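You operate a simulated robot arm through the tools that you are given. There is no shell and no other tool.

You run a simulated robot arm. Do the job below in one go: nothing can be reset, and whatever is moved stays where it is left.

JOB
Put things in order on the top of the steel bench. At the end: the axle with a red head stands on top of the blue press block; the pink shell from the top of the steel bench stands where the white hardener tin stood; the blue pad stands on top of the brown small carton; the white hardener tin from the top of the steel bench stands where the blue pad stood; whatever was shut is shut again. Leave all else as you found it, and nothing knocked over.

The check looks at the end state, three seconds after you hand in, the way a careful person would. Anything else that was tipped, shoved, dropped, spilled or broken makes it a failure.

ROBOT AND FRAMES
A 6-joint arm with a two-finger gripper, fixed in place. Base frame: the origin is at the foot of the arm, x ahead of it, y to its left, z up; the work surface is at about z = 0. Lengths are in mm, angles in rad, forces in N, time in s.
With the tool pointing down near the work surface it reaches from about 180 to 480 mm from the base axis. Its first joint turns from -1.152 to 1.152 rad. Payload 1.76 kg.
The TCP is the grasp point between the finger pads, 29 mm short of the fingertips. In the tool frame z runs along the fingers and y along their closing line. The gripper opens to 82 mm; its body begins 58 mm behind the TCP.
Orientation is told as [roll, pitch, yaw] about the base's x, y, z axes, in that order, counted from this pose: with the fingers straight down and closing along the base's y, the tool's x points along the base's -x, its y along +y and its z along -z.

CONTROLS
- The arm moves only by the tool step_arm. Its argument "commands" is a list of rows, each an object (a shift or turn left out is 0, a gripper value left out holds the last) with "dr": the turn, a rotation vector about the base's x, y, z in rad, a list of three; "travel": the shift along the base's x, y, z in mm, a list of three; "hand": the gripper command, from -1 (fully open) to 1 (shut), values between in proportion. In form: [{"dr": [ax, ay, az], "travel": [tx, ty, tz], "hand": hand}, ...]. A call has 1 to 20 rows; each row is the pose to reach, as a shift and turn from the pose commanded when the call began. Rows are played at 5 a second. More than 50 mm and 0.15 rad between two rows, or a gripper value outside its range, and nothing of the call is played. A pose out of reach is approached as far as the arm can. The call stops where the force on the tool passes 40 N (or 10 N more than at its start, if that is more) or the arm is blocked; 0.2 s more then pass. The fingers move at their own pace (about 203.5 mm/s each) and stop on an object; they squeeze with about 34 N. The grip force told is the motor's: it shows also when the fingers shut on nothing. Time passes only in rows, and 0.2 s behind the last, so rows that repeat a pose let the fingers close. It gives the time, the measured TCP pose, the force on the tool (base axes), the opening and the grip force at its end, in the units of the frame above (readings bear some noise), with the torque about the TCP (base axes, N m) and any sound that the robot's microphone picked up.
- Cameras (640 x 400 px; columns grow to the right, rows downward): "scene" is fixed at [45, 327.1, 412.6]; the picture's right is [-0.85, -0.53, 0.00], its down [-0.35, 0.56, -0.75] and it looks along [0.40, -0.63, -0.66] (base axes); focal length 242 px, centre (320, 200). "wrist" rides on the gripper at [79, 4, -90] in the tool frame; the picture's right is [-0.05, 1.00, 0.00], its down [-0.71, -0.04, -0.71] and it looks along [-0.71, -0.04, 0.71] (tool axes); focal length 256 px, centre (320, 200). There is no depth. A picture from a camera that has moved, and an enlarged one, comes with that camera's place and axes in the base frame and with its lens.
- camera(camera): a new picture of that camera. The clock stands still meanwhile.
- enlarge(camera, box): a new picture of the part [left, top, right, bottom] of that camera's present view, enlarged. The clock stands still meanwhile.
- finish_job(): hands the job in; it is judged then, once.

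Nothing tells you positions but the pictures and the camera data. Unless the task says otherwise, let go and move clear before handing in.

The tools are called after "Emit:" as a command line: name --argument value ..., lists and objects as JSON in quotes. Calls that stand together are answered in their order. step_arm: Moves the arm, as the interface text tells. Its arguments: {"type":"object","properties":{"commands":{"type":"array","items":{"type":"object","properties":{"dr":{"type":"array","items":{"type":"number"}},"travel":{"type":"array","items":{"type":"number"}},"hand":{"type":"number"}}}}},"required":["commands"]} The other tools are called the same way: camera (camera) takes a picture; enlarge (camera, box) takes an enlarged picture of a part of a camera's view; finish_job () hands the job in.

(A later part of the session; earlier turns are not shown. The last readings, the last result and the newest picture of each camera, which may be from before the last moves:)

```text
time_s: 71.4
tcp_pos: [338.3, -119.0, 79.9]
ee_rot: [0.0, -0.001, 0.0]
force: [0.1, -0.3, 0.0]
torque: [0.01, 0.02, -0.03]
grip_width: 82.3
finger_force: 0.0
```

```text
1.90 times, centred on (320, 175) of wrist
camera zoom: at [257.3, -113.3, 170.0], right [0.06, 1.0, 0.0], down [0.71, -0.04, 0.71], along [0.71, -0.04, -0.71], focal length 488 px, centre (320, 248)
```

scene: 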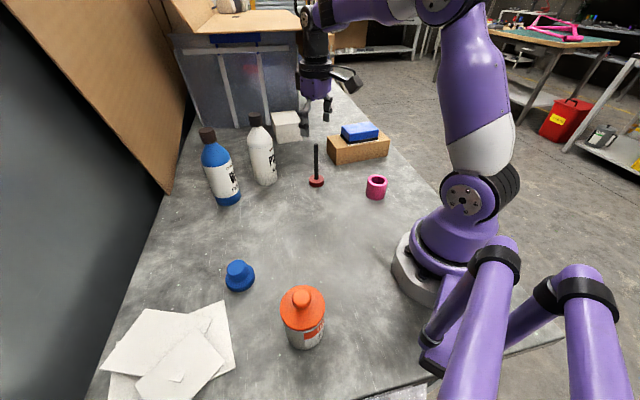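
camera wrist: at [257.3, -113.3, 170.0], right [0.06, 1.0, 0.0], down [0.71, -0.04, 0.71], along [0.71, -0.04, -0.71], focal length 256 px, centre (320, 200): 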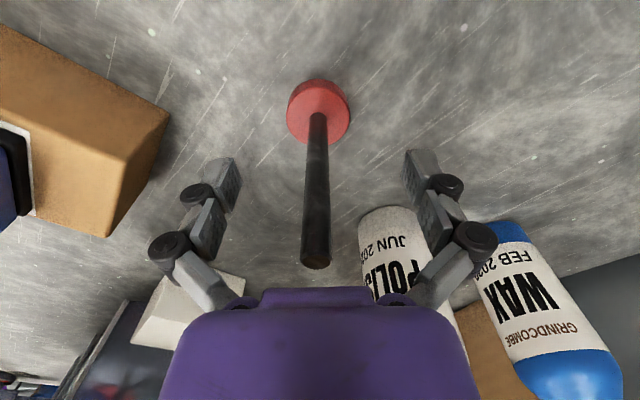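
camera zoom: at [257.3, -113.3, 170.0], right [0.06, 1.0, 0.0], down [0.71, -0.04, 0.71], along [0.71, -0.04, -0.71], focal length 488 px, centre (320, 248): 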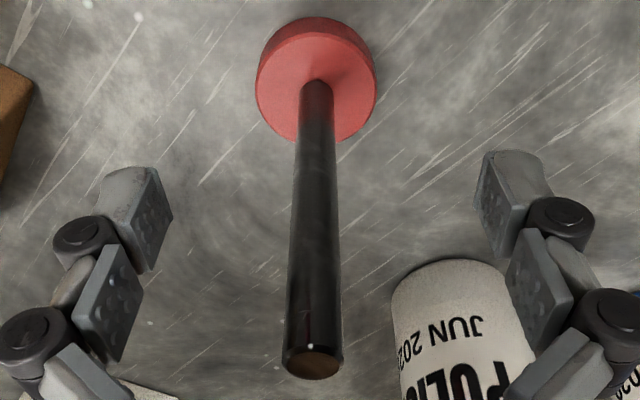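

Emit:
step_arm --commands '[{"travel": [0.7, -0.6, 0], "hand": -1}, {"travel": [1.4, -1.2, 0]}, {"travel": [1.4, -1.2, 0]}, {"travel": [1.4, -1.2, 0]}]'

Emit:
enlarge --camera "wrist" --box '[270, 70, 370, 280]'

```text
time_s: 72.4
tcp_pos: [338.6, -119.4, 80.0]
ee_rot: [0.0, 0.002, -0.001]
force: [0.5, 0.8, 0.7]
torque: [0.0, -0.03, 0.02]
grip_width: 82.0
finger_force: 0.1
```

```text
1.90 times, centred on (320, 175) of wrist
camera zoom: at [258.8, -114.7, 170.3], right [0.06, 1.0, 0.0], down [0.71, -0.04, 0.71], along [0.71, -0.04, -0.71], focal length 488 px, centre (320, 248)
```

zoom: 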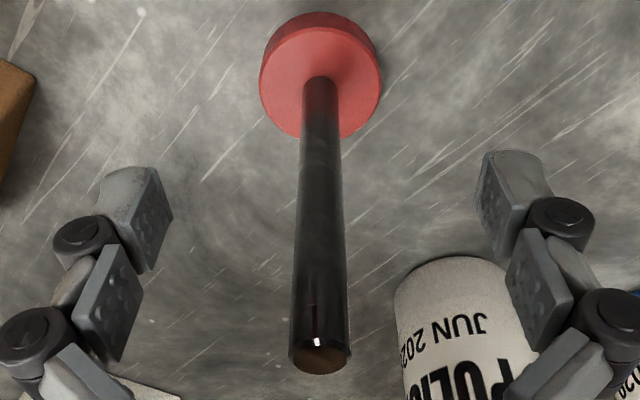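

The stem is centred between the fingers. I'll close slowly.

Emit:
step_arm --commands '[{"hand": -0.5}, {"hand": 0}, {"hand": 0.3}, {"hand": 0.5}, {"hand": 0.6}, {"hand": 0.66}, {"hand": 0.72}, {"hand": 0.8}, {"hand": 1}, {"hand": 1}]'

Emit:
enlarge --camera "wrist" --box '[240, 60, 400, 280]'

Emit:
enlarge --camera "scene" --box '[250, 80, 380, 210]'

```text
time_s: 74.6
tcp_pos: [339.1, -120.4, 80.6]
ee_rot: [-0.001, 0.001, -0.002]
force: [-0.3, 0.0, 1.0]
torque: [-0.01, 0.0, -0.01]
grip_width: 10.8
finger_force: 34.1
```

```text
1.82 times, centred on (320, 170) of wrist
camera zoom: at [258.8, -114.7, 170.3], right [0.06, 1.0, 0.0], down [0.71, -0.04, 0.71], along [0.71, -0.04, -0.71], focal length 465 px, centre (320, 254)
```

zoom: 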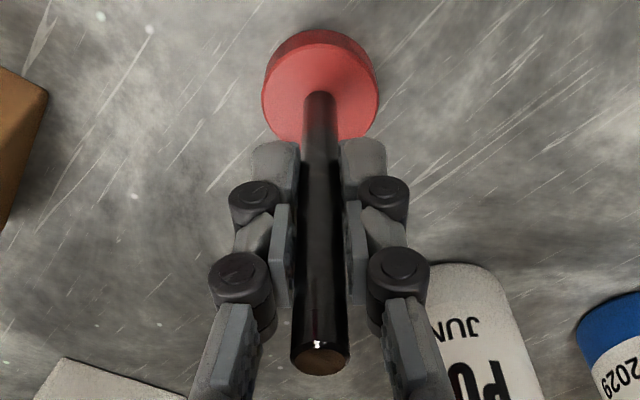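

```text
3.08 times, centred on (315, 145) of scene
camera zoom: at [45.0, 327.1, 412.6], right [-0.85, -0.53, 0.0], down [-0.35, 0.56, -0.75], along [0.4, -0.63, -0.66], focal length 744 px, centre (335, 369)
```

zoom: 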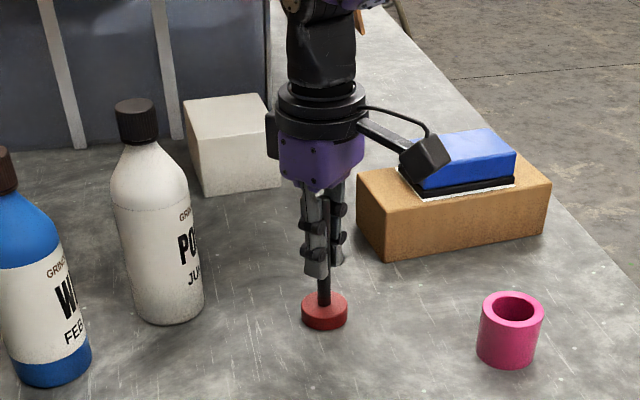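

The axle is gripped firmly and upright (10.8 mm). I'll lift it and carry it over to above the press block.

Emit:
step_arm --commands '[{"travel": [0, 0, 5], "hand": 1}, {"travel": [0, 0, 25]}, {"travel": [0, 0, 50]}, {"travel": [-2, 10, 75]}, {"travel": [-5, 35, 90]}, {"travel": [-8, 62, 90]}, {"travel": [-12, 92, 90]}, {"travel": [-16, 122, 90]}, {"travel": [-20, 152, 90]}, {"travel": [-24, 182, 90]}, {"travel": [-28, 212, 90]}, {"travel": [-32, 242, 90]}, {"travel": [-36, 272, 90]}, {"travel": [-39, 300, 90]}, {"travel": [-41.3, 325.2, 90]}, {"travel": [-41.3, 325.2, 90]}, {"travel": [-41.3, 325.2, 90]}, {"travel": [-41.3, 325.2, 90]}]'

Emit:
camera --camera "wrist"

Emit:
camera --camera "scene"

```text
time_s: 78.4
tcp_pos: [298.3, 204.0, 170.7]
ee_rot: [0.0, 0.0, -0.001]
force: [0.6, -0.6, -1.5]
torque: [0.0, -0.02, -0.02]
grip_width: 10.8
finger_force: 33.9
```

```text
taken
camera wrist: at [217.7, 209.8, 260.2], right [0.06, 1.0, 0.0], down [0.71, -0.04, 0.71], along [0.71, -0.04, -0.71], focal length 256 px, centre (320, 200)
```

wrist: 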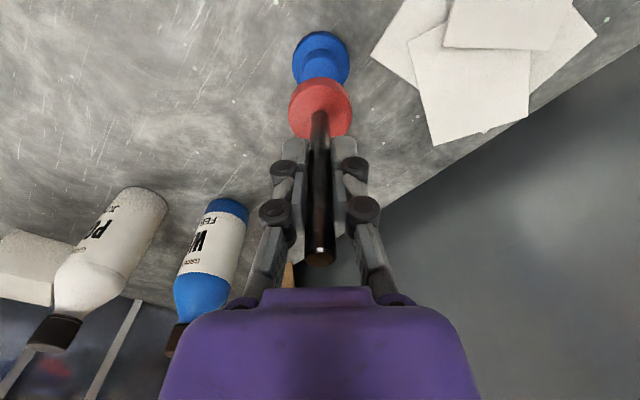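

```text
taken
```

scene: 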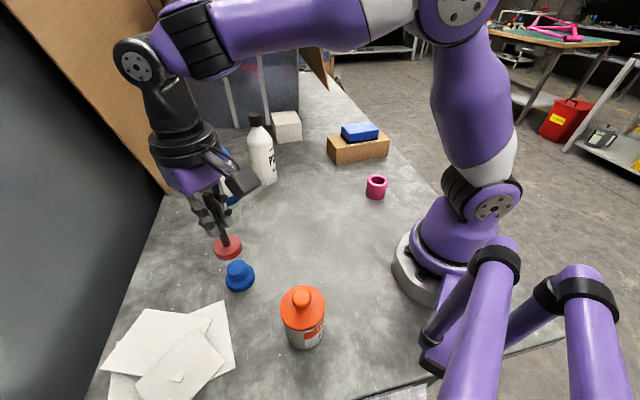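

Emit:
enlarge --camera "wrist" --box '[270, 20, 370, 150]'

```text
3.08 times, centred on (320, 85) of wrist
camera zoom: at [217.7, 209.8, 260.2], right [0.06, 1.0, 0.0], down [0.71, -0.04, 0.71], along [0.71, -0.04, -0.71], focal length 788 px, centre (320, 554)
```

zoom: 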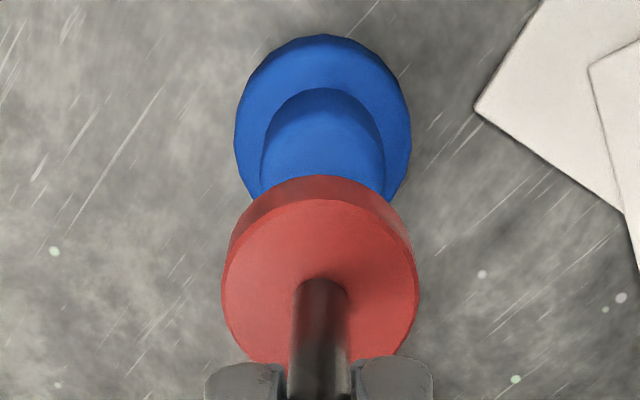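

The axle head and block are aligned within about 1.5 mm. I'll apply that correction and lower to just above the block's top.

Emit:
step_arm --commands '[{"travel": [-1.3, 0.65, 0], "hand": 1}, {"travel": [-1.3, 0.65, -8]}, {"travel": [-1.3, 0.65, -16]}, {"travel": [-1.3, 0.65, -24]}, {"travel": [-1.3, 0.65, -32]}, {"travel": [-1.3, 0.65, -38]}, {"travel": [-1.3, 0.65, -38]}, {"travel": [-1.3, 0.65, -38]}]'

Emit:
enlarge --camera "wrist" --box '[270, 20, 370, 150]'

Emit:
enlarge --camera "scene" --box '[180, 210, 300, 310]'

```text
time_s: 80.2
tcp_pos: [296.6, 205.2, 131.1]
ee_rot: [0.0, 0.001, -0.002]
force: [-0.1, 0.2, -1.5]
torque: [0.02, -0.03, -0.01]
grip_width: 11.1
finger_force: 34.1
```

```text
3.08 times, centred on (320, 85) of wrist
camera zoom: at [216.4, 211.0, 222.0], right [0.06, 1.0, 0.0], down [0.71, -0.04, 0.71], along [0.71, -0.04, -0.71], focal length 788 px, centre (320, 554)
```

zoom: 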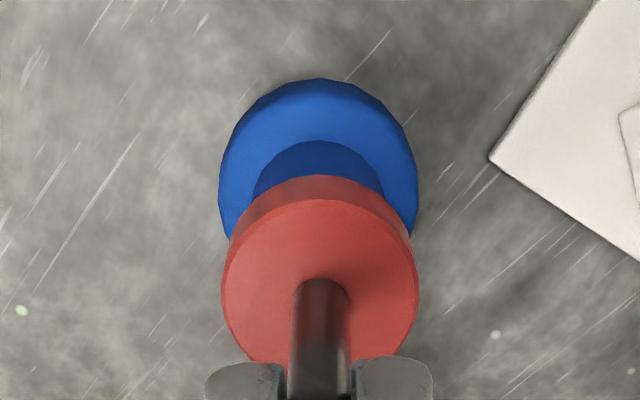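

```text
4.00 times, centred on (240, 260) of scene
camera zoom: at [45.0, 327.1, 412.6], right [-0.85, -0.53, 0.0], down [-0.35, 0.56, -0.75], along [0.4, -0.63, -0.66], focal length 967 px, centre (640, -40)
```

zoom: 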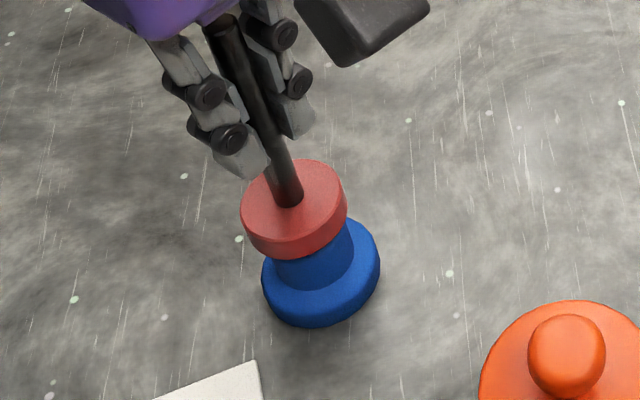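

Alignment is within half a millimetre. I'll lower the last centimetre in small steps and watch the force.

Emit:
step_arm --commands '[{"travel": [0, 0, -3], "hand": 1}, {"travel": [0, 0, -6]}, {"travel": [0, 0, -7]}, {"travel": [0, 0, -7]}]'

Emit:
enlarge --camera "scene" --box '[190, 220, 290, 310]'

```text
time_s: 81.2
tcp_pos: [296.4, 204.6, 125.1]
ee_rot: [0.0, -0.001, -0.002]
force: [0.1, -0.3, -0.2]
torque: [0.01, -0.02, 0.01]
grip_width: 10.8
finger_force: 34.0
```

```text
4.44 times, centred on (240, 265) of scene
camera zoom: at [45.0, 327.1, 412.6], right [-0.85, -0.53, 0.0], down [-0.35, 0.56, -0.75], along [0.4, -0.63, -0.66], focal length 1075 px, centre (676, -89)
```

zoom: 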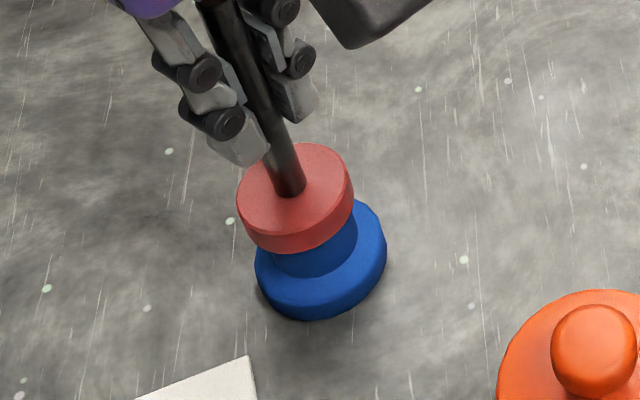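

Emit:
step_arm --commands '[{"travel": [0, 0, -1], "hand": 1}, {"travel": [0, 0, -1.5]}]'

```text
time_s: 81.8
tcp_pos: [298.9, 206.4, 123.3]
ee_rot: [0.0, 0.001, -0.001]
force: [-3.3, -1.6, 10.5]
torque: [-0.12, 0.3, -0.01]
grip_width: 10.6
finger_force: 34.0
```

Contact at about 10 N, and the readings point to a nearly central load. I'll look before letting go.

Emit:
enlarge --camera "wrist" --box '[270, 20, 370, 150]'

Emit:
enlarge --camera "scene" --box '[205, 235, 275, 305]'

```text
3.08 times, centred on (320, 85) of wrist
camera zoom: at [216.9, 210.9, 214.1], right [0.05, 1.0, 0.0], down [0.71, -0.04, 0.71], along [0.71, -0.04, -0.71], focal length 788 px, centre (320, 554)
```

zoom: 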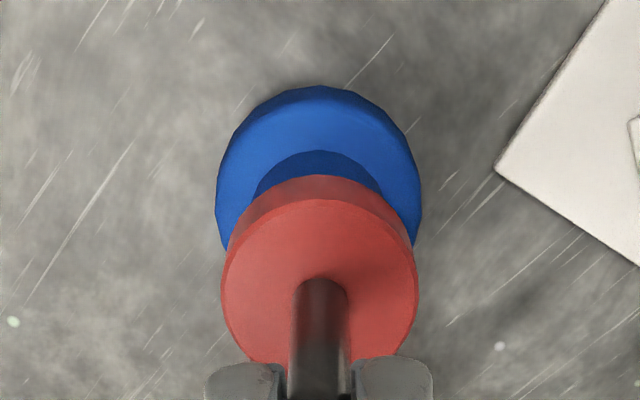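

```text
5.71 times, centred on (240, 270) of scene
camera zoom: at [45.0, 327.1, 412.6], right [-0.85, -0.53, 0.0], down [-0.35, 0.56, -0.75], along [0.4, -0.63, -0.66], focal length 1382 px, centre (777, -200)
```

zoom: 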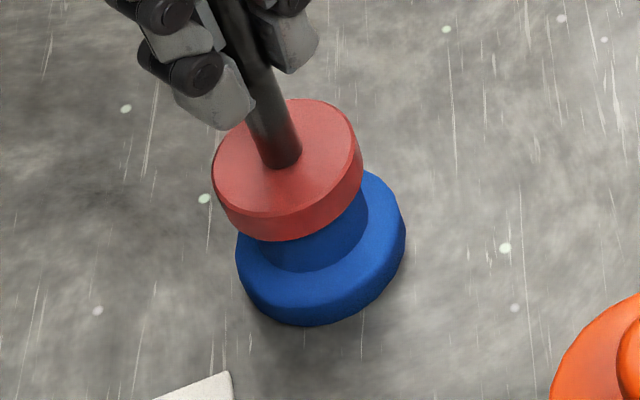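

Centred and seated. I'll open slowly, then rise straight up past the top of the stem.

Emit:
step_arm --commands '[{"travel": [0, 0, 0.2], "hand": 0.74}, {"travel": [0, 0, 0.2], "hand": 0.7}, {"travel": [0, 0, 0.2], "hand": 0.65}, {"travel": [0, 0, 0.2], "hand": 0.5}, {"travel": [0, 0, 0.2], "hand": 0.2}, {"travel": [0, 0, 0.2], "hand": -0.3}, {"travel": [0, 0, 0.2], "hand": -1}, {"travel": [0, 0, 0.2], "hand": -1}]'

Emit:
camera --camera "wrist"

Emit:
enlarge --camera "scene" --box '[180, 180, 300, 310]'

```text
time_s: 83.6
tcp_pos: [297.7, 204.7, 123.8]
ee_rot: [0.0, 0.0, -0.003]
force: [-0.6, -0.8, 0.0]
torque: [-0.04, -0.01, -0.01]
grip_width: 81.9
finger_force: 0.1
```

```text
taken
camera wrist: at [216.8, 210.9, 213.6], right [0.06, 1.0, 0.0], down [0.71, -0.04, 0.71], along [0.71, -0.04, -0.71], focal length 256 px, centre (320, 200)
```

wrist: 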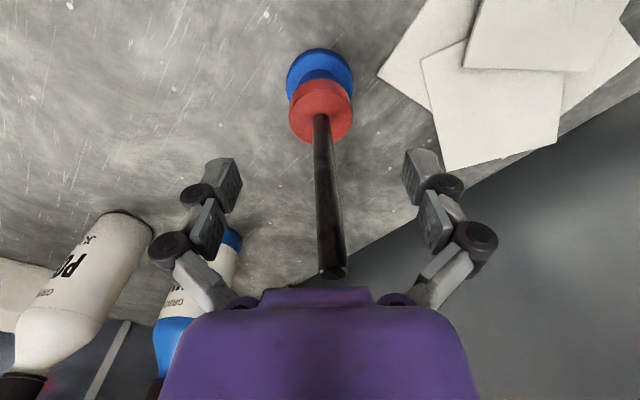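

```text
3.08 times, centred on (240, 245) of scene
camera zoom: at [45.0, 327.1, 412.6], right [-0.85, -0.53, 0.0], down [-0.35, 0.56, -0.75], along [0.4, -0.63, -0.66], focal length 744 px, centre (566, 62)
```

zoom: 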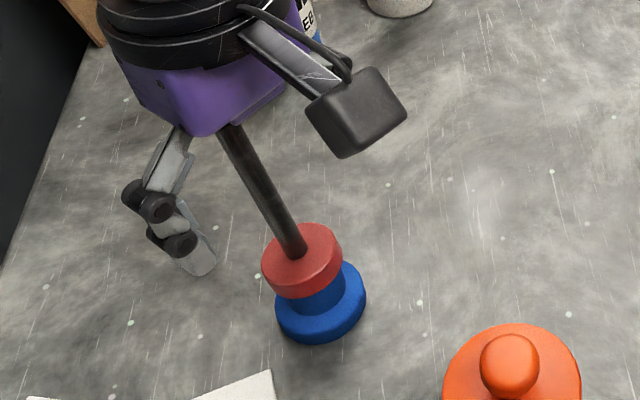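

Emit:
enlarge --camera "wrist" --box '[260, 30, 380, 290]'

Emit:
enlarge --camera "scene" --box '[205, 220, 275, 305]'

```text
1.54 times, centred on (320, 160) of wrist
camera zoom: at [216.8, 210.9, 213.6], right [0.06, 1.0, 0.0], down [0.71, -0.04, 0.71], along [0.71, -0.04, -0.71], focal length 394 px, centre (320, 262)
```

zoom: 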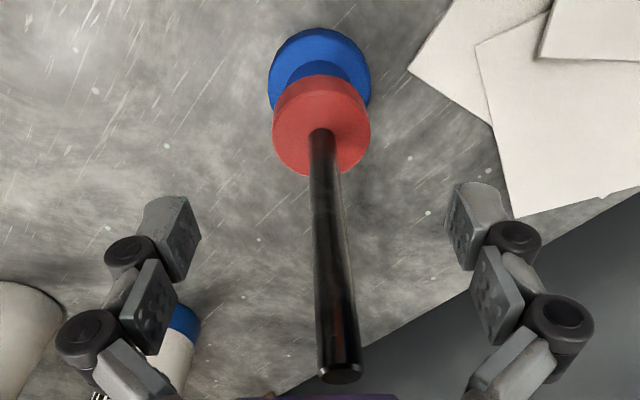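

```text
4.71 times, centred on (240, 262) of scene
camera zoom: at [45.0, 327.1, 412.6], right [-0.85, -0.53, 0.0], down [-0.35, 0.56, -0.75], along [0.4, -0.63, -0.66], focal length 1138 px, centre (696, -94)
```

zoom: 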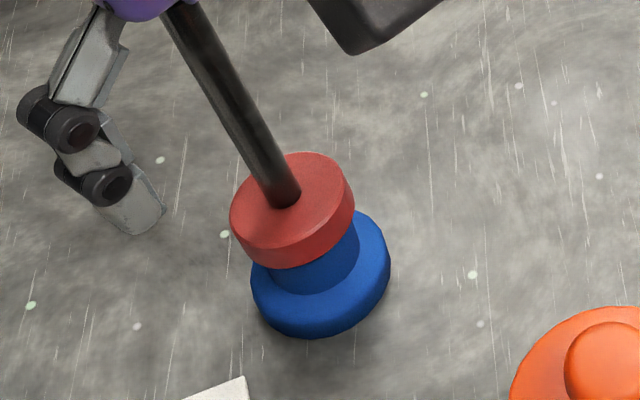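

The stem looks as if it leans slightly (about 2–3°) after release. I'll stay around it and wait a moment to see whether it is still or moving.

Emit:
step_arm --commands '[{"hand": -1}]'

Emit:
enlarge --camera "wrist" --box '[260, 30, 380, 290]'

Emit:
enlarge --camera "scene" --box '[205, 220, 275, 305]'

```text
time_s: 84.0
tcp_pos: [297.1, 205.0, 123.9]
ee_rot: [-0.002, -0.002, 0.0]
force: [-0.9, -0.8, 0.4]
torque: [0.02, 0.01, -0.03]
grip_width: 81.9
finger_force: 0.0
```

```text
1.54 times, centred on (320, 160) of wrist
camera zoom: at [216.8, 210.9, 213.6], right [0.06, 1.0, 0.0], down [0.71, -0.04, 0.71], along [0.71, -0.04, -0.71], focal length 394 px, centre (320, 262)
```

zoom: 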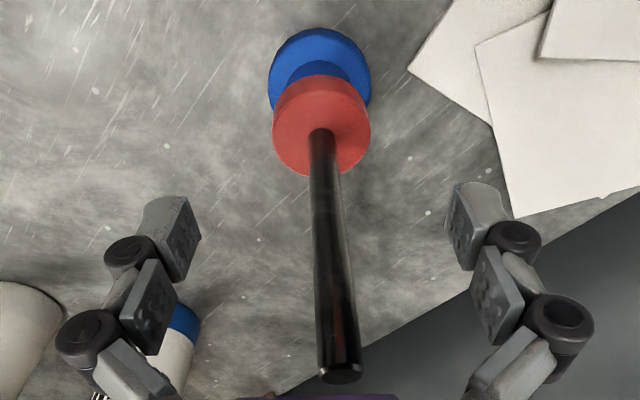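

```text
4.71 times, centred on (240, 262) of scene
camera zoom: at [45.0, 327.1, 412.6], right [-0.85, -0.53, 0.0], down [-0.35, 0.56, -0.75], along [0.4, -0.63, -0.66], focal length 1138 px, centre (696, -94)
```

zoom: 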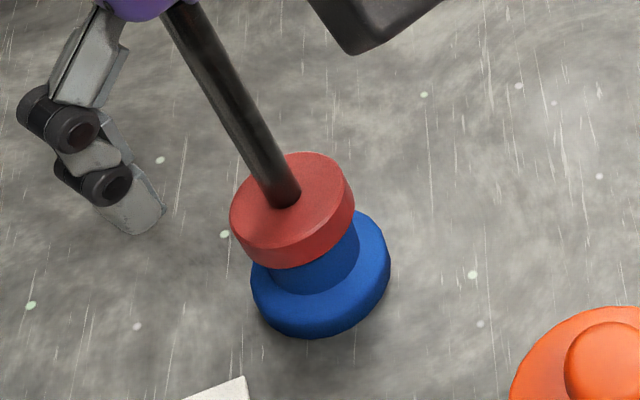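

Emit:
enlarge --camera "wrist" --box '[290, 230, 370, 290]'

Emit:
enlarge --camera "wrist" --box '[275, 30, 365, 160]'

Emit:
camera --camera "scene"

```text
6.67 times, centred on (330, 260) of wrist
camera zoom: at [216.8, 210.9, 213.6], right [0.06, 1.0, 0.0], down [0.71, -0.04, 0.71], along [0.71, -0.04, -0.71], focal length 1707 px, centre (253, -200)
```

zoom: 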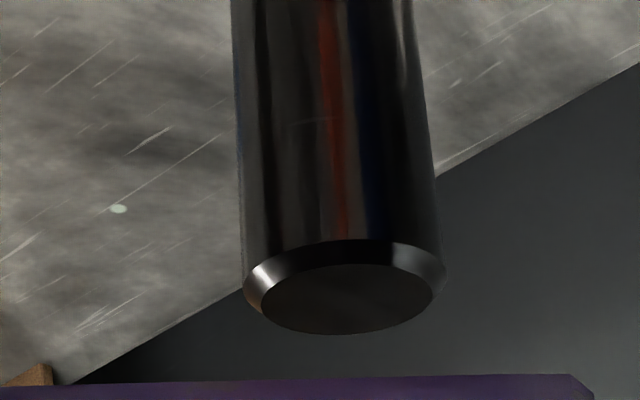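

```text
3.08 times, centred on (320, 95) of wrist
camera zoom: at [216.8, 210.9, 213.6], right [0.06, 1.0, 0.0], down [0.71, -0.04, 0.71], along [0.71, -0.04, -0.71], focal length 788 px, centre (320, 523)
```

zoom: 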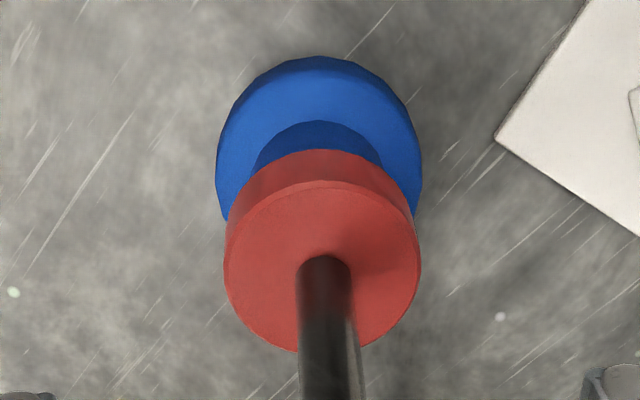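

```text
taken
```

scene: 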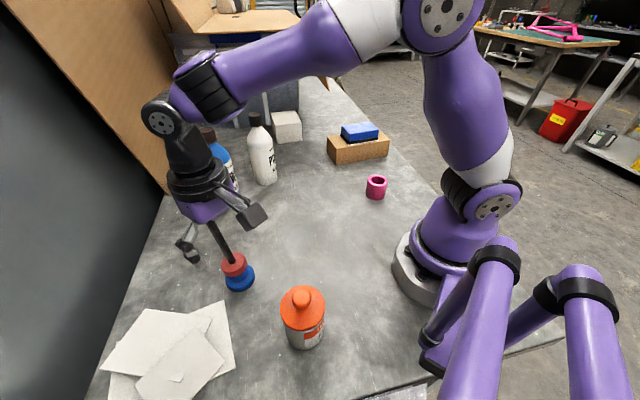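

The axle is not moving but leans roughly 4° towards +x/+y. I'll keep the gripper around it as a guard and wait two more seconds to see whether the lean grows.

Emit:
step_arm --commands '[{"hand": -1}, {"hand": -1}, {"hand": -1}, {"hand": -1}, {"hand": -1}, {"hand": -1}, {"hand": -1}, {"hand": -1}, {"hand": -1}, {"hand": -1}]'

Emit:
enlarge --camera "wrist" --box '[290, 230, 370, 290]'

Emit:
enlarge --camera "wrist" --box '[275, 30, 365, 160]'

```text
time_s: 86.2
tcp_pos: [297.4, 204.6, 123.1]
ee_rot: [0.0, -0.001, -0.001]
force: [0.1, 0.3, -1.1]
torque: [-0.02, 0.0, 0.03]
grip_width: 81.7
finger_force: 0.0
```

```text
6.67 times, centred on (330, 260) of wrist
camera zoom: at [216.8, 210.9, 213.6], right [0.06, 1.0, 0.0], down [0.71, -0.04, 0.71], along [0.71, -0.04, -0.71], focal length 1707 px, centre (253, -200)
```

zoom: 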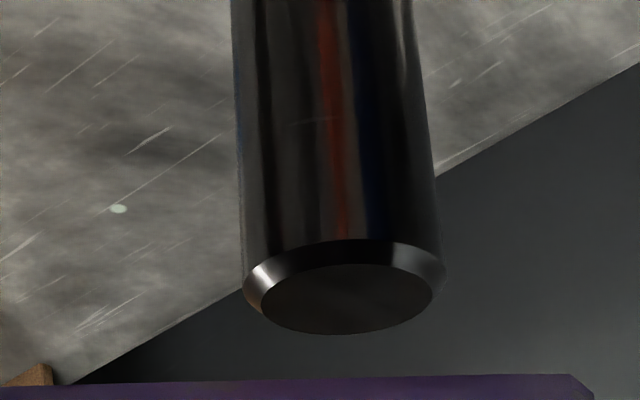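

```text
3.08 times, centred on (320, 95) of wrist
camera zoom: at [216.8, 210.9, 213.6], right [0.06, 1.0, 0.0], down [0.71, -0.04, 0.71], along [0.71, -0.04, -0.71], focal length 788 px, centre (320, 523)
```

zoom: 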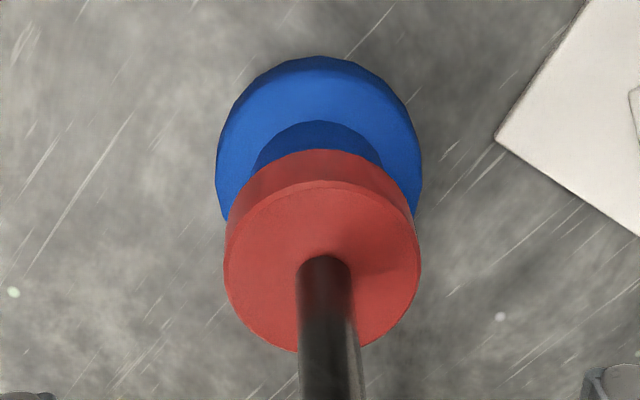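

Emit:
enlarge --camera "scene" --box '[215, 245, 263, 295]'

Emit:
enlarge --camera "wrist" --box '[290, 60, 350, 120]'

```text
8.00 times, centred on (239, 270) of scene
camera zoom: at [45.0, 327.1, 412.6], right [-0.85, -0.53, 0.0], down [-0.35, 0.56, -0.75], along [0.4, -0.63, -0.66], focal length 1935 px, centre (968, -360)
```

zoom: 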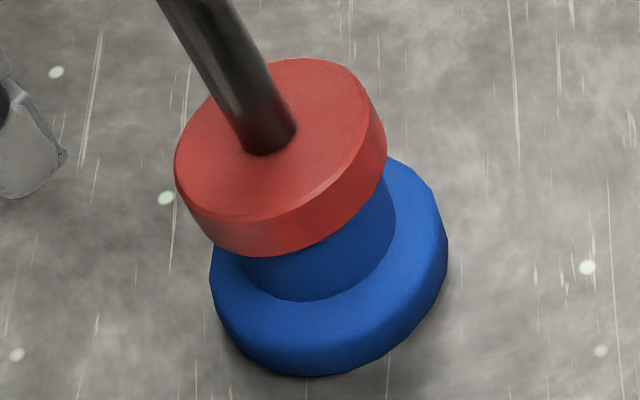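

```text
6.67 times, centred on (320, 90) of wrist
camera zoom: at [216.8, 210.9, 213.6], right [0.06, 1.0, 0.0], down [0.71, -0.04, 0.71], along [0.71, -0.04, -0.71], focal length 1707 px, centre (320, 933)
```

zoom: 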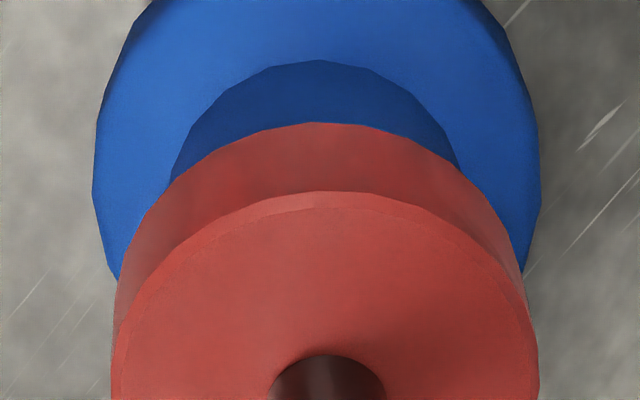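

The lean is completely static, so it may be resting against part of the gripper, or the block's top may not be quite flat. I'll raise the open gripper a little and see whether the axle's posture changes.

Emit:
step_arm --commands '[{"travel": [0, 0, 5], "hand": -1}, {"travel": [0, 0, 12]}, {"travel": [0, 0, 20]}, {"travel": [0, 0, 30]}, {"travel": [0, 0, 30]}]'

Emit:
enlarge --camera "wrist" --box '[260, 30, 380, 290]'

Emit:
enlarge --camera "scene" --box '[205, 200, 275, 300]'

```text
time_s: 87.4
tcp_pos: [298.0, 205.0, 153.7]
ee_rot: [0.0, 0.0, -0.001]
force: [0.1, -0.3, -0.2]
torque: [0.01, -0.01, 0.03]
grip_width: 82.2
finger_force: 0.0
```

```text
1.54 times, centred on (320, 160) of wrist
camera zoom: at [216.5, 211.1, 244.3], right [0.06, 1.0, 0.0], down [0.71, -0.04, 0.71], along [0.71, -0.04, -0.71], focal length 394 px, centre (320, 262)
```

zoom: 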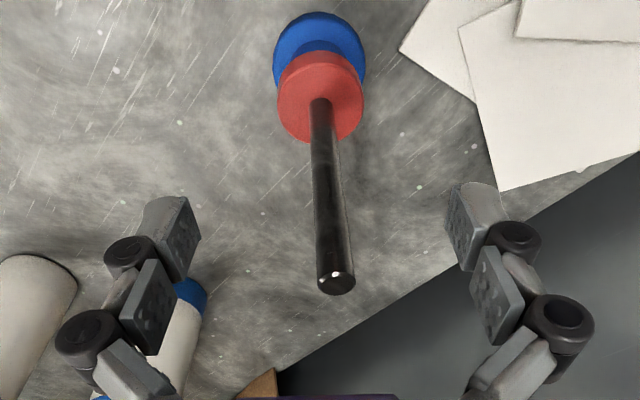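

```text
4.00 times, centred on (240, 250) of scene
camera zoom: at [45.0, 327.1, 412.6], right [-0.85, -0.53, 0.0], down [-0.35, 0.56, -0.75], along [0.4, -0.63, -0.66], focal length 967 px, centre (640, 0)
```

zoom: 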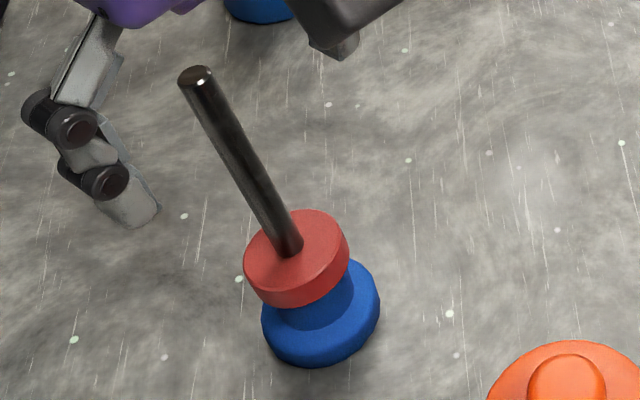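

The lean is the same without the gripper nearby. So the stepped blue piece has a narrow, slightly crowned top, like a knob: it's a handle, not something to stand things on. That changes my reading:

| Piece | New reading | Why |
|---|---|---|
| Rectangular blue block | Press block | Flat top, box-shaped |
| Round knobbed blue disc | Pad | Narrow crowned top, like a handle |

I'll put this right step by step:
1. Move the axle back to its old spot for now.
2. Move the round pad aside.
3. Move the tin to the round pad's place.
4. Return the block to its original place.
5. Put the round pad on the carton.
6. Stand the axle on the block.

First I'll re-grip the axle.

Emit:
step_arm --commands '[{"travel": [4, 2.5, 0], "hand": -1}, {"travel": [4, 2.5, -10]}, {"travel": [4, 2.5, -20]}, {"travel": [4, 2.5, -30]}, {"travel": [4, 2.5, -30]}, {"travel": [4, 2.5, -30]}]'

Emit:
enlarge --camera "wrist" --box '[220, 30, 420, 300]'

```text
time_s: 88.8
tcp_pos: [300.8, 208.4, 125.1]
ee_rot: [0.001, 0.0, -0.003]
force: [0.0, 0.4, -0.2]
torque: [0.05, -0.02, 0.0]
grip_width: 81.8
finger_force: 0.1
```

```text
1.48 times, centred on (320, 165) of wrist
camera zoom: at [220.5, 214.2, 214.6], right [0.06, 1.0, 0.0], down [0.71, -0.04, 0.71], along [0.71, -0.04, -0.71], focal length 379 px, centre (320, 252)
```

zoom: 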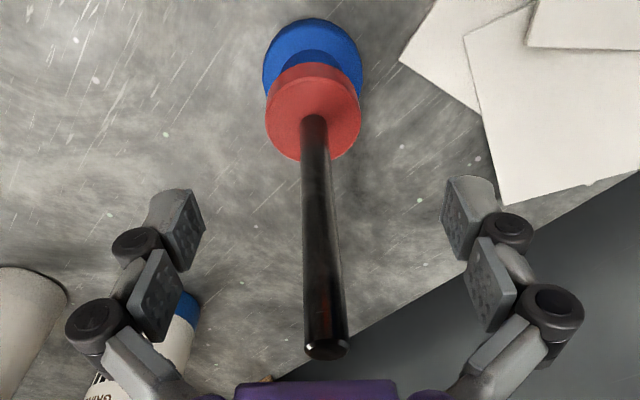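

Emit:
step_arm --commands '[{"hand": -0.5}, {"hand": 0}, {"hand": 0.3}, {"hand": 0.45}, {"hand": 0.55}, {"hand": 0.6}, {"hand": 0.64}, {"hand": 0.68}, {"hand": 0.71}, {"hand": 0.74}, {"hand": 0.8}, {"hand": 1}, {"hand": 1}]'

Emit:
enlarge --camera "wrist" --box '[220, 30, 420, 300]'

Emit:
enlarge --camera "scene" --box '[185, 200, 285, 310]'

```text
time_s: 91.6
tcp_pos: [300.2, 208.8, 124.9]
ee_rot: [0.0, 0.0, 0.001]
force: [0.7, -1.3, 0.5]
torque: [-0.11, -0.03, 0.0]
grip_width: 11.2
finger_force: 33.9
```

```text
1.48 times, centred on (320, 165) of wrist
camera zoom: at [220.5, 214.2, 214.7], right [0.06, 1.0, 0.0], down [0.71, -0.04, 0.71], along [0.71, -0.04, -0.71], focal length 379 px, centre (320, 252)
```

zoom: 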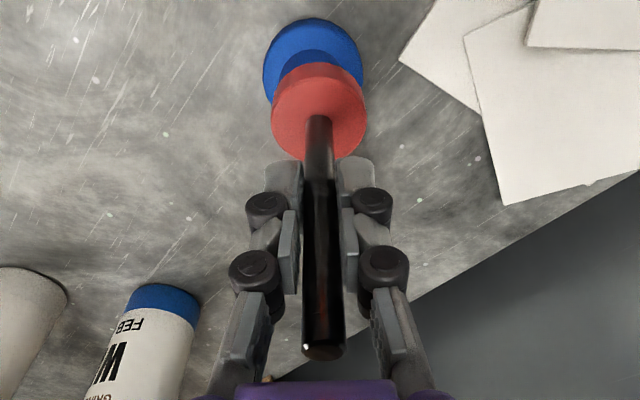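

```text
3.64 times, centred on (235, 255) of scene
camera zoom: at [45.0, 327.1, 412.6], right [-0.85, -0.53, 0.0], down [-0.35, 0.56, -0.75], along [0.4, -0.63, -0.66], focal length 879 px, centre (629, 0)
```

zoom: 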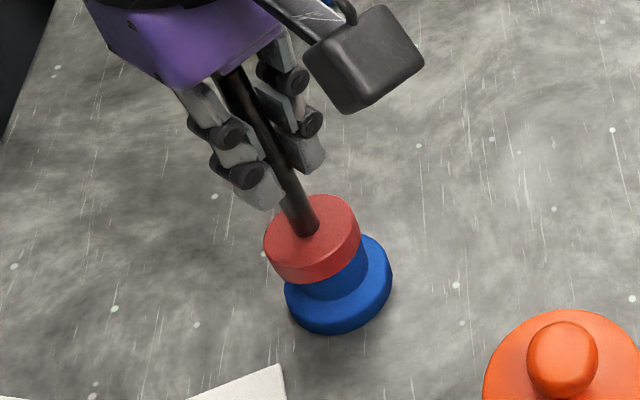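

The axle is gripped again. I'll carry it back to its earlier spot on the open bench.

Emit:
step_arm --commands '[{"travel": [0, 0, 6], "hand": 1}, {"travel": [0, 0, 26]}, {"travel": [0, 0, 46]}, {"travel": [2, -15, 50]}, {"travel": [5, -42, 50]}, {"travel": [8, -70, 50]}, {"travel": [12, -100, 50]}, {"travel": [15, -130, 50]}, {"travel": [18, -160, 50]}, {"travel": [21, -190, 50]}, {"travel": [24, -220, 50]}, {"travel": [27, -250, 50]}, {"travel": [30, -280, 50]}, {"travel": [34, -308, 50]}, {"travel": [38, -329, 50]}, {"travel": [38, -329, 50]}, {"travel": [38, -329, 50]}]'

Emit:
camera --camera "wrist"

Emit:
enlarge --camera "scene" --box '[190, 90, 390, 300]'

```text
time_s: 95.2
tcp_pos: [338.5, -121.5, 172.5]
ee_rot: [0.0, 0.0, -0.002]
force: [-0.8, -0.6, -1.0]
torque: [0.01, 0.01, 0.01]
grip_width: 11.1
finger_force: 33.9
```

```text
taken
camera wrist: at [257.0, -115.3, 262.5], right [0.06, 1.0, 0.0], down [0.71, -0.04, 0.71], along [0.71, -0.04, -0.71], focal length 256 px, centre (320, 200)
```

wrist: 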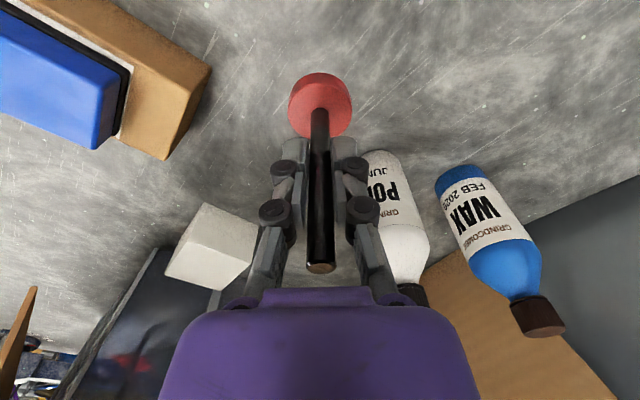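

```text
1.90 times, centred on (290, 195) of scene
camera zoom: at [45.0, 327.1, 412.6], right [-0.85, -0.53, 0.0], down [-0.35, 0.56, -0.75], along [0.4, -0.63, -0.66], focal length 461 px, centre (377, 210)
```

zoom: 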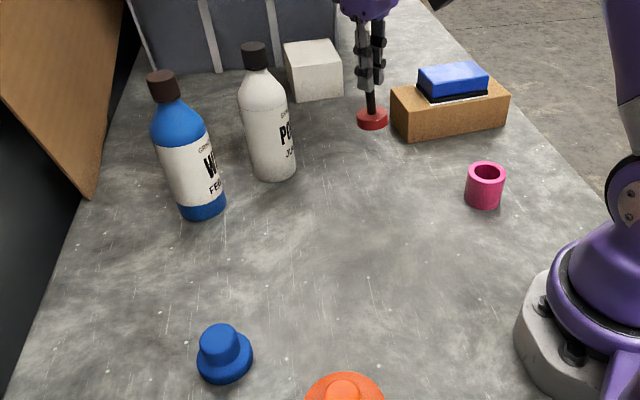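

Emit:
enlarge --camera "scene" --box '[220, 255, 260, 295]'

Emit:
enlarge --camera "wrist" --box '[270, 60, 370, 280]'

```text
10.00 times, centred on (240, 275) of scene
camera zoom: at [45.0, 327.1, 412.6], right [-0.85, -0.53, 0.0], down [-0.35, 0.56, -0.75], along [0.4, -0.63, -0.66], focal length 2418 px, centre (1120, -550)
```

zoom: 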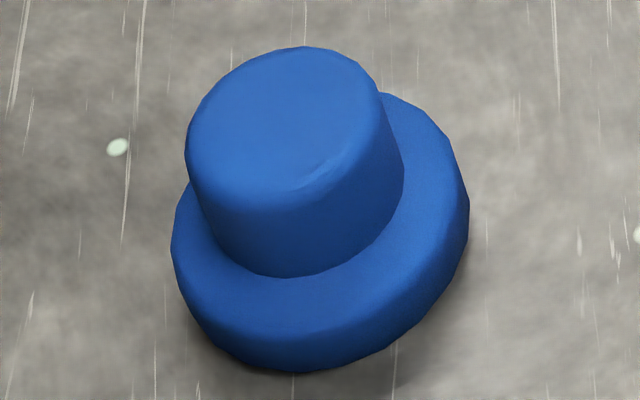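

```text
1.82 times, centred on (320, 170) of wrist
camera zoom: at [257.0, -115.3, 262.5], right [0.06, 1.0, 0.0], down [0.71, -0.04, 0.71], along [0.71, -0.04, -0.71], focal length 465 px, centre (320, 254)
```

zoom: 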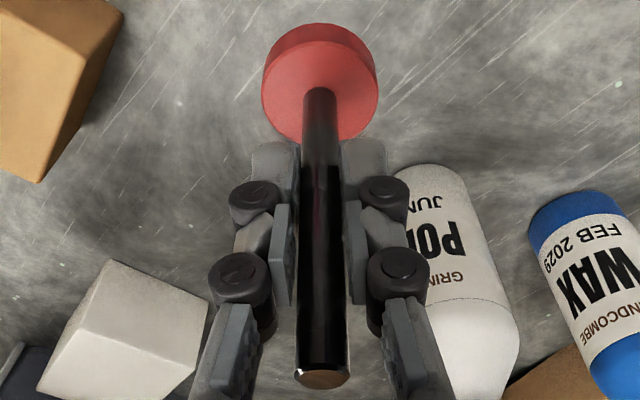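

The axle is back over its old spot, still held with a small tilt in x. I'll level it by about 3.8°, lower it onto the bench and release it there for now.

Emit:
step_arm --commands '[{"travel": [0, 0, -15], "dr": [0, -0.03, 0], "hand": 1}, {"travel": [0, 0, -35], "dr": [0, -0.06, 0]}, {"travel": [0, 0, -55], "dr": [0, -0.066, 0]}, {"travel": [0, 0, -70], "dr": [0, -0.066, 0]}, {"travel": [0, 0, -82], "dr": [0, -0.066, 0]}, {"travel": [0, 0, -87], "dr": [0, -0.066, 0]}, {"travel": [0, 0, -87], "dr": [0, -0.066, 0]}]'

Emit:
enlarge --camera "scene" --box '[260, 100, 380, 210]'

Emit:
camera --camera "wrist"

```text
time_s: 96.8
tcp_pos: [338.3, -120.4, 85.6]
ee_rot: [0.001, -0.068, -0.002]
force: [0.4, 1.1, -0.7]
torque: [-0.01, 0.01, 0.03]
grip_width: 10.9
finger_force: 34.1
```

```text
3.64 times, centred on (320, 155) of scene
camera zoom: at [45.0, 327.1, 412.6], right [-0.85, -0.53, 0.0], down [-0.35, 0.56, -0.75], along [0.4, -0.63, -0.66], focal length 879 px, centre (320, 364)
```

zoom: 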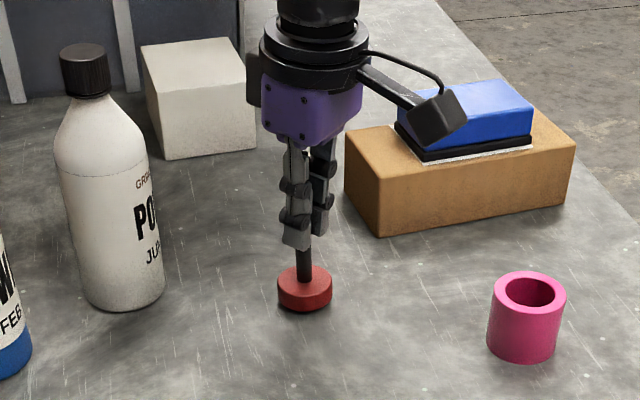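

```text
taken
camera wrist: at [252.3, -115.2, 170.3], right [0.06, 1.0, 0.0], down [0.66, -0.04, 0.75], along [0.75, -0.04, -0.66], focal length 256 px, centre (320, 200)
```

wrist: 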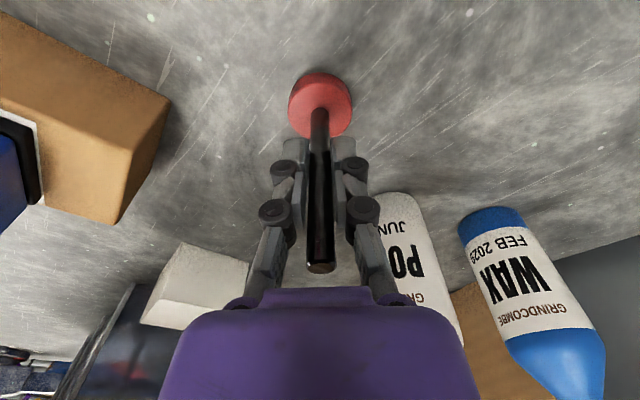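

Emit:
step_arm --commands '[{"travel": [0, 0, -2], "hand": 1}, {"travel": [0, 0, -3.5]}, {"travel": [0, 0, -3.5]}]'

Emit:
step_arm --commands '[{"travel": [0, 0, -1], "hand": 1}]'

```text
time_s: 97.6
tcp_pos: [339.4, -121.0, 82.7]
ee_rot: [0.0, -0.067, -0.002]
force: [-0.2, -0.4, 0.3]
torque: [-0.02, 0.01, -0.02]
grip_width: 11.0
finger_force: 33.9
```

```text
time_s: 98.0
tcp_pos: [339.5, -120.8, 81.3]
ee_rot: [0.0, -0.065, -0.002]
force: [-0.3, -0.3, -0.2]
torque: [0.02, 0.0, 0.0]
grip_width: 11.0
finger_force: 33.8
```

Emit:
step_arm --commands '[{"travel": [0, 0, -1], "hand": 1}]'

Emit:
step_arm --commands '[{"travel": [0, 0, -0.8], "hand": 1}]'

```text
time_s: 98.4
tcp_pos: [339.3, -120.6, 81.2]
ee_rot: [0.001, -0.07, -0.002]
force: [-6.3, 2.1, 17.9]
torque: [0.11, 0.06, 0.05]
grip_width: 10.8
finger_force: 33.2
```

```text
time_s: 98.8
tcp_pos: [338.4, -120.9, 80.5]
ee_rot: [-0.001, -0.069, -0.003]
force: [-4.0, 2.4, 22.0]
torque: [0.16, -0.18, 0.01]
grip_width: 11.2
finger_force: 34.3
```

The axle head rests on the bench. I'll ease off and open slowly.

Emit:
step_arm --commands '[{"travel": [0, 0, 1], "hand": 1}, {"travel": [0, 0, 1], "hand": 0.74}, {"travel": [0, 0, 1], "hand": 0.7}, {"travel": [0, 0, 1], "hand": 0.65}, {"travel": [0, 0, 1], "hand": 0.5}, {"travel": [0, 0, 1], "hand": 0.1}, {"travel": [0, 0, 1], "hand": -0.5}, {"travel": [0, 0, 1], "hand": -1}, {"travel": [0, 0, 1], "hand": -1}]'

Emit:
enlarge --camera "wrist" --box '[220, 40, 420, 300]'

Emit:
enlarge --camera "scene" --box '[260, 100, 380, 210]'

```text
time_s: 100.8
tcp_pos: [340.1, -120.0, 80.1]
ee_rot: [0.0, -0.067, -0.001]
force: [0.1, -0.2, 0.1]
torque: [0.01, 0.05, 0.02]
grip_width: 82.0
finger_force: 0.0
```

```text
1.54 times, centred on (320, 170) of wrist
camera zoom: at [252.8, -115.3, 165.3], right [0.06, 1.0, 0.0], down [0.66, -0.04, 0.75], along [0.75, -0.04, -0.66], focal length 394 px, centre (320, 246)
```

zoom: 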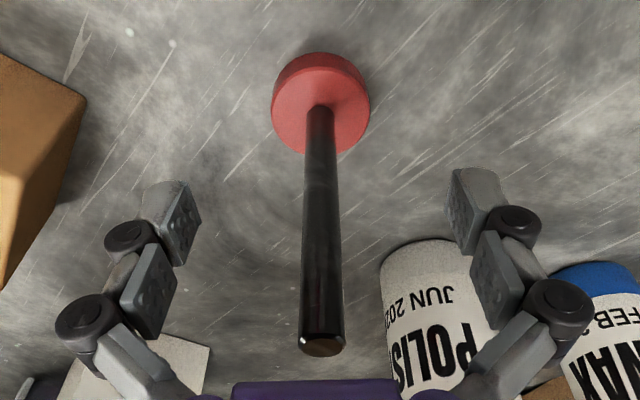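

```text
3.64 times, centred on (320, 155) of scene
camera zoom: at [45.0, 327.1, 412.6], right [-0.85, -0.53, 0.0], down [-0.35, 0.56, -0.75], along [0.4, -0.63, -0.66], focal length 879 px, centre (320, 364)
```

zoom: 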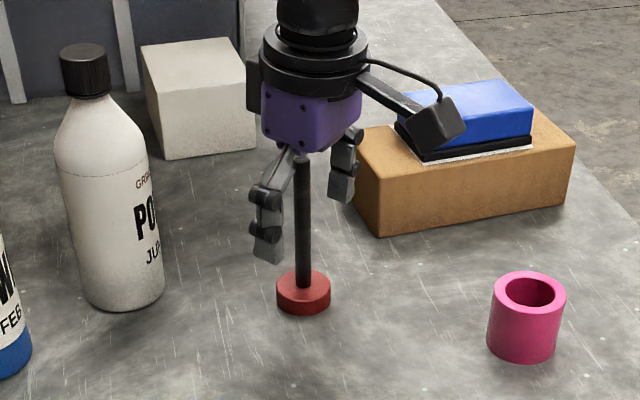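

The axle stands upright on the bench. I'll rise, level the tool and go over to the round piece to weigh it by lifting, which will help confirm what it is.

Emit:
step_arm --commands '[{"travel": [0, 0, 30], "hand": -1}, {"travel": [0, 0, 65]}, {"travel": [0, 0, 105], "dr": [0, 0.03, 0]}, {"travel": [0, 0, 110], "dr": [0, 0.067, 0]}, {"travel": [-3, 25, 110], "dr": [0, 0.067, 0]}, {"travel": [-7, 55, 108], "dr": [0, 0.067, 0]}, {"travel": [-11, 87, 104], "dr": [0, 0.067, 0]}, {"travel": [-15, 120, 100], "dr": [0, 0.067, 0]}, {"travel": [-19, 152, 95], "dr": [0, 0.067, 0]}, {"travel": [-23, 185, 88], "dr": [0, 0.067, 0]}, {"travel": [-27, 218, 80], "dr": [0, 0.067, 0]}, {"travel": [-31, 250, 70], "dr": [0, 0.067, 0]}, {"travel": [-36, 283, 60], "dr": [0, 0.067, 0]}, {"travel": [-40, 308, 50], "dr": [0, 0.067, 0]}, {"travel": [-42, 325, 45], "dr": [0, 0.067, 0]}, {"travel": [-42, 325, 45], "dr": [0, 0.067, 0]}, {"travel": [-42, 325, 45], "dr": [0, 0.067, 0]}]'

Emit:
enlarge --camera "wrist" --box '[260, 40, 380, 160]'

Emit:
camera --camera "scene"

```text
time_s: 104.4
tcp_pos: [298.5, 203.1, 125.2]
ee_rot: [-0.001, 0.002, -0.002]
force: [0.7, 0.1, 0.2]
torque: [0.01, 0.01, -0.03]
grip_width: 81.7
finger_force: 0.0
```

```text
3.33 times, centred on (320, 100) of wrist
camera zoom: at [217.3, 209.6, 215.8], right [0.06, 1.0, 0.0], down [0.71, -0.04, 0.71], along [0.71, -0.04, -0.71], focal length 853 px, centre (320, 533)
```

zoom: 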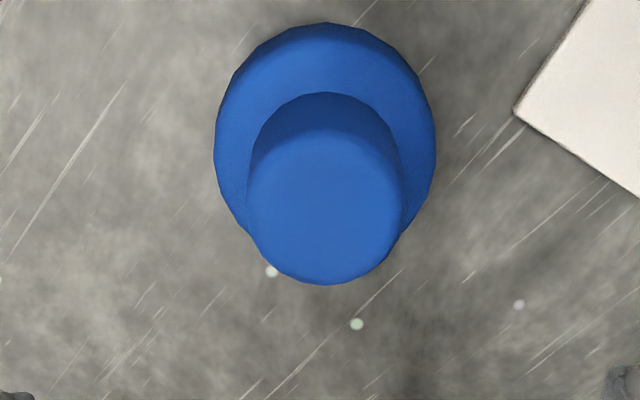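

```text
taken
```

scene: 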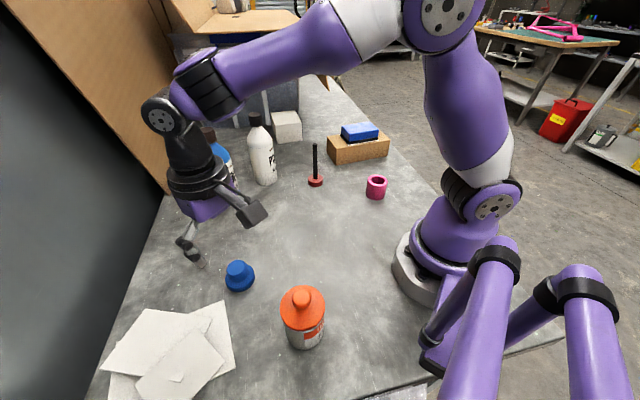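

Emit:
step_arm --commands '[{"travel": [0, 1, -20], "hand": -1}, {"travel": [0, 1, -40]}, {"travel": [0, 1, -58]}, {"travel": [0, 1, -70]}, {"travel": [0, 1, -78]}, {"travel": [0, 1, -78]}, {"travel": [0, 1, -78]}]'

Emit:
step_arm --commands '[{"hand": -0.6}, {"hand": -0.2}, {"hand": 0}, {"hand": 0.1}, {"hand": 0.15}, {"hand": 0.2}, {"hand": 0.25}, {"hand": 0.4}, {"hand": 1}, {"hand": 1}]'

Emit:
camera --camera "wrist"

Emit:
enlarge --camera "scene" --box '[180, 200, 300, 310]'

```text
time_s: 106.0
tcp_pos: [297.6, 205.6, 48.9]
ee_rot: [0.0, 0.002, -0.001]
force: [-0.4, 0.6, 0.8]
torque: [0.04, 0.0, 0.03]
grip_width: 82.1
finger_force: 0.1
```

```text
time_s: 108.2
tcp_pos: [298.1, 205.8, 48.1]
ee_rot: [0.0, 0.001, -0.001]
force: [-0.2, -0.5, 4.5]
torque: [-0.05, 0.05, 0.02]
grip_width: 32.2
finger_force: 33.9
```

```text
taken
camera wrist: at [217.3, 211.0, 139.2], right [0.06, 1.0, 0.0], down [0.71, -0.04, 0.71], along [0.71, -0.04, -0.71], focal length 256 px, centre (320, 200)
```

wrist: 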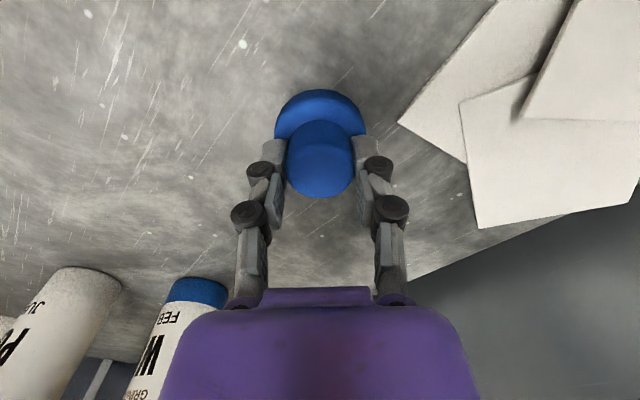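

```text
3.64 times, centred on (240, 255) of scene
camera zoom: at [45.0, 327.1, 412.6], right [-0.85, -0.53, 0.0], down [-0.35, 0.56, -0.75], along [0.4, -0.63, -0.66], focal length 879 px, centre (611, 0)
```

zoom: 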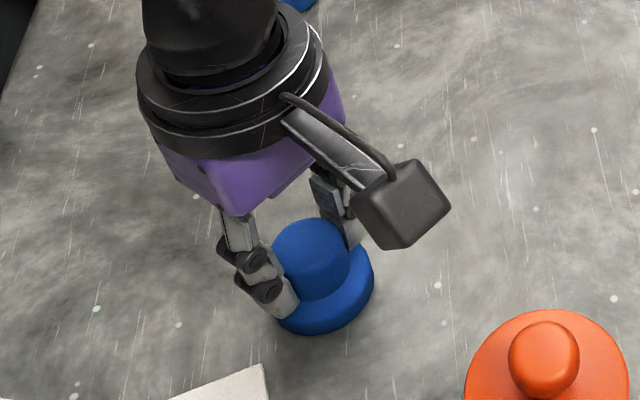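

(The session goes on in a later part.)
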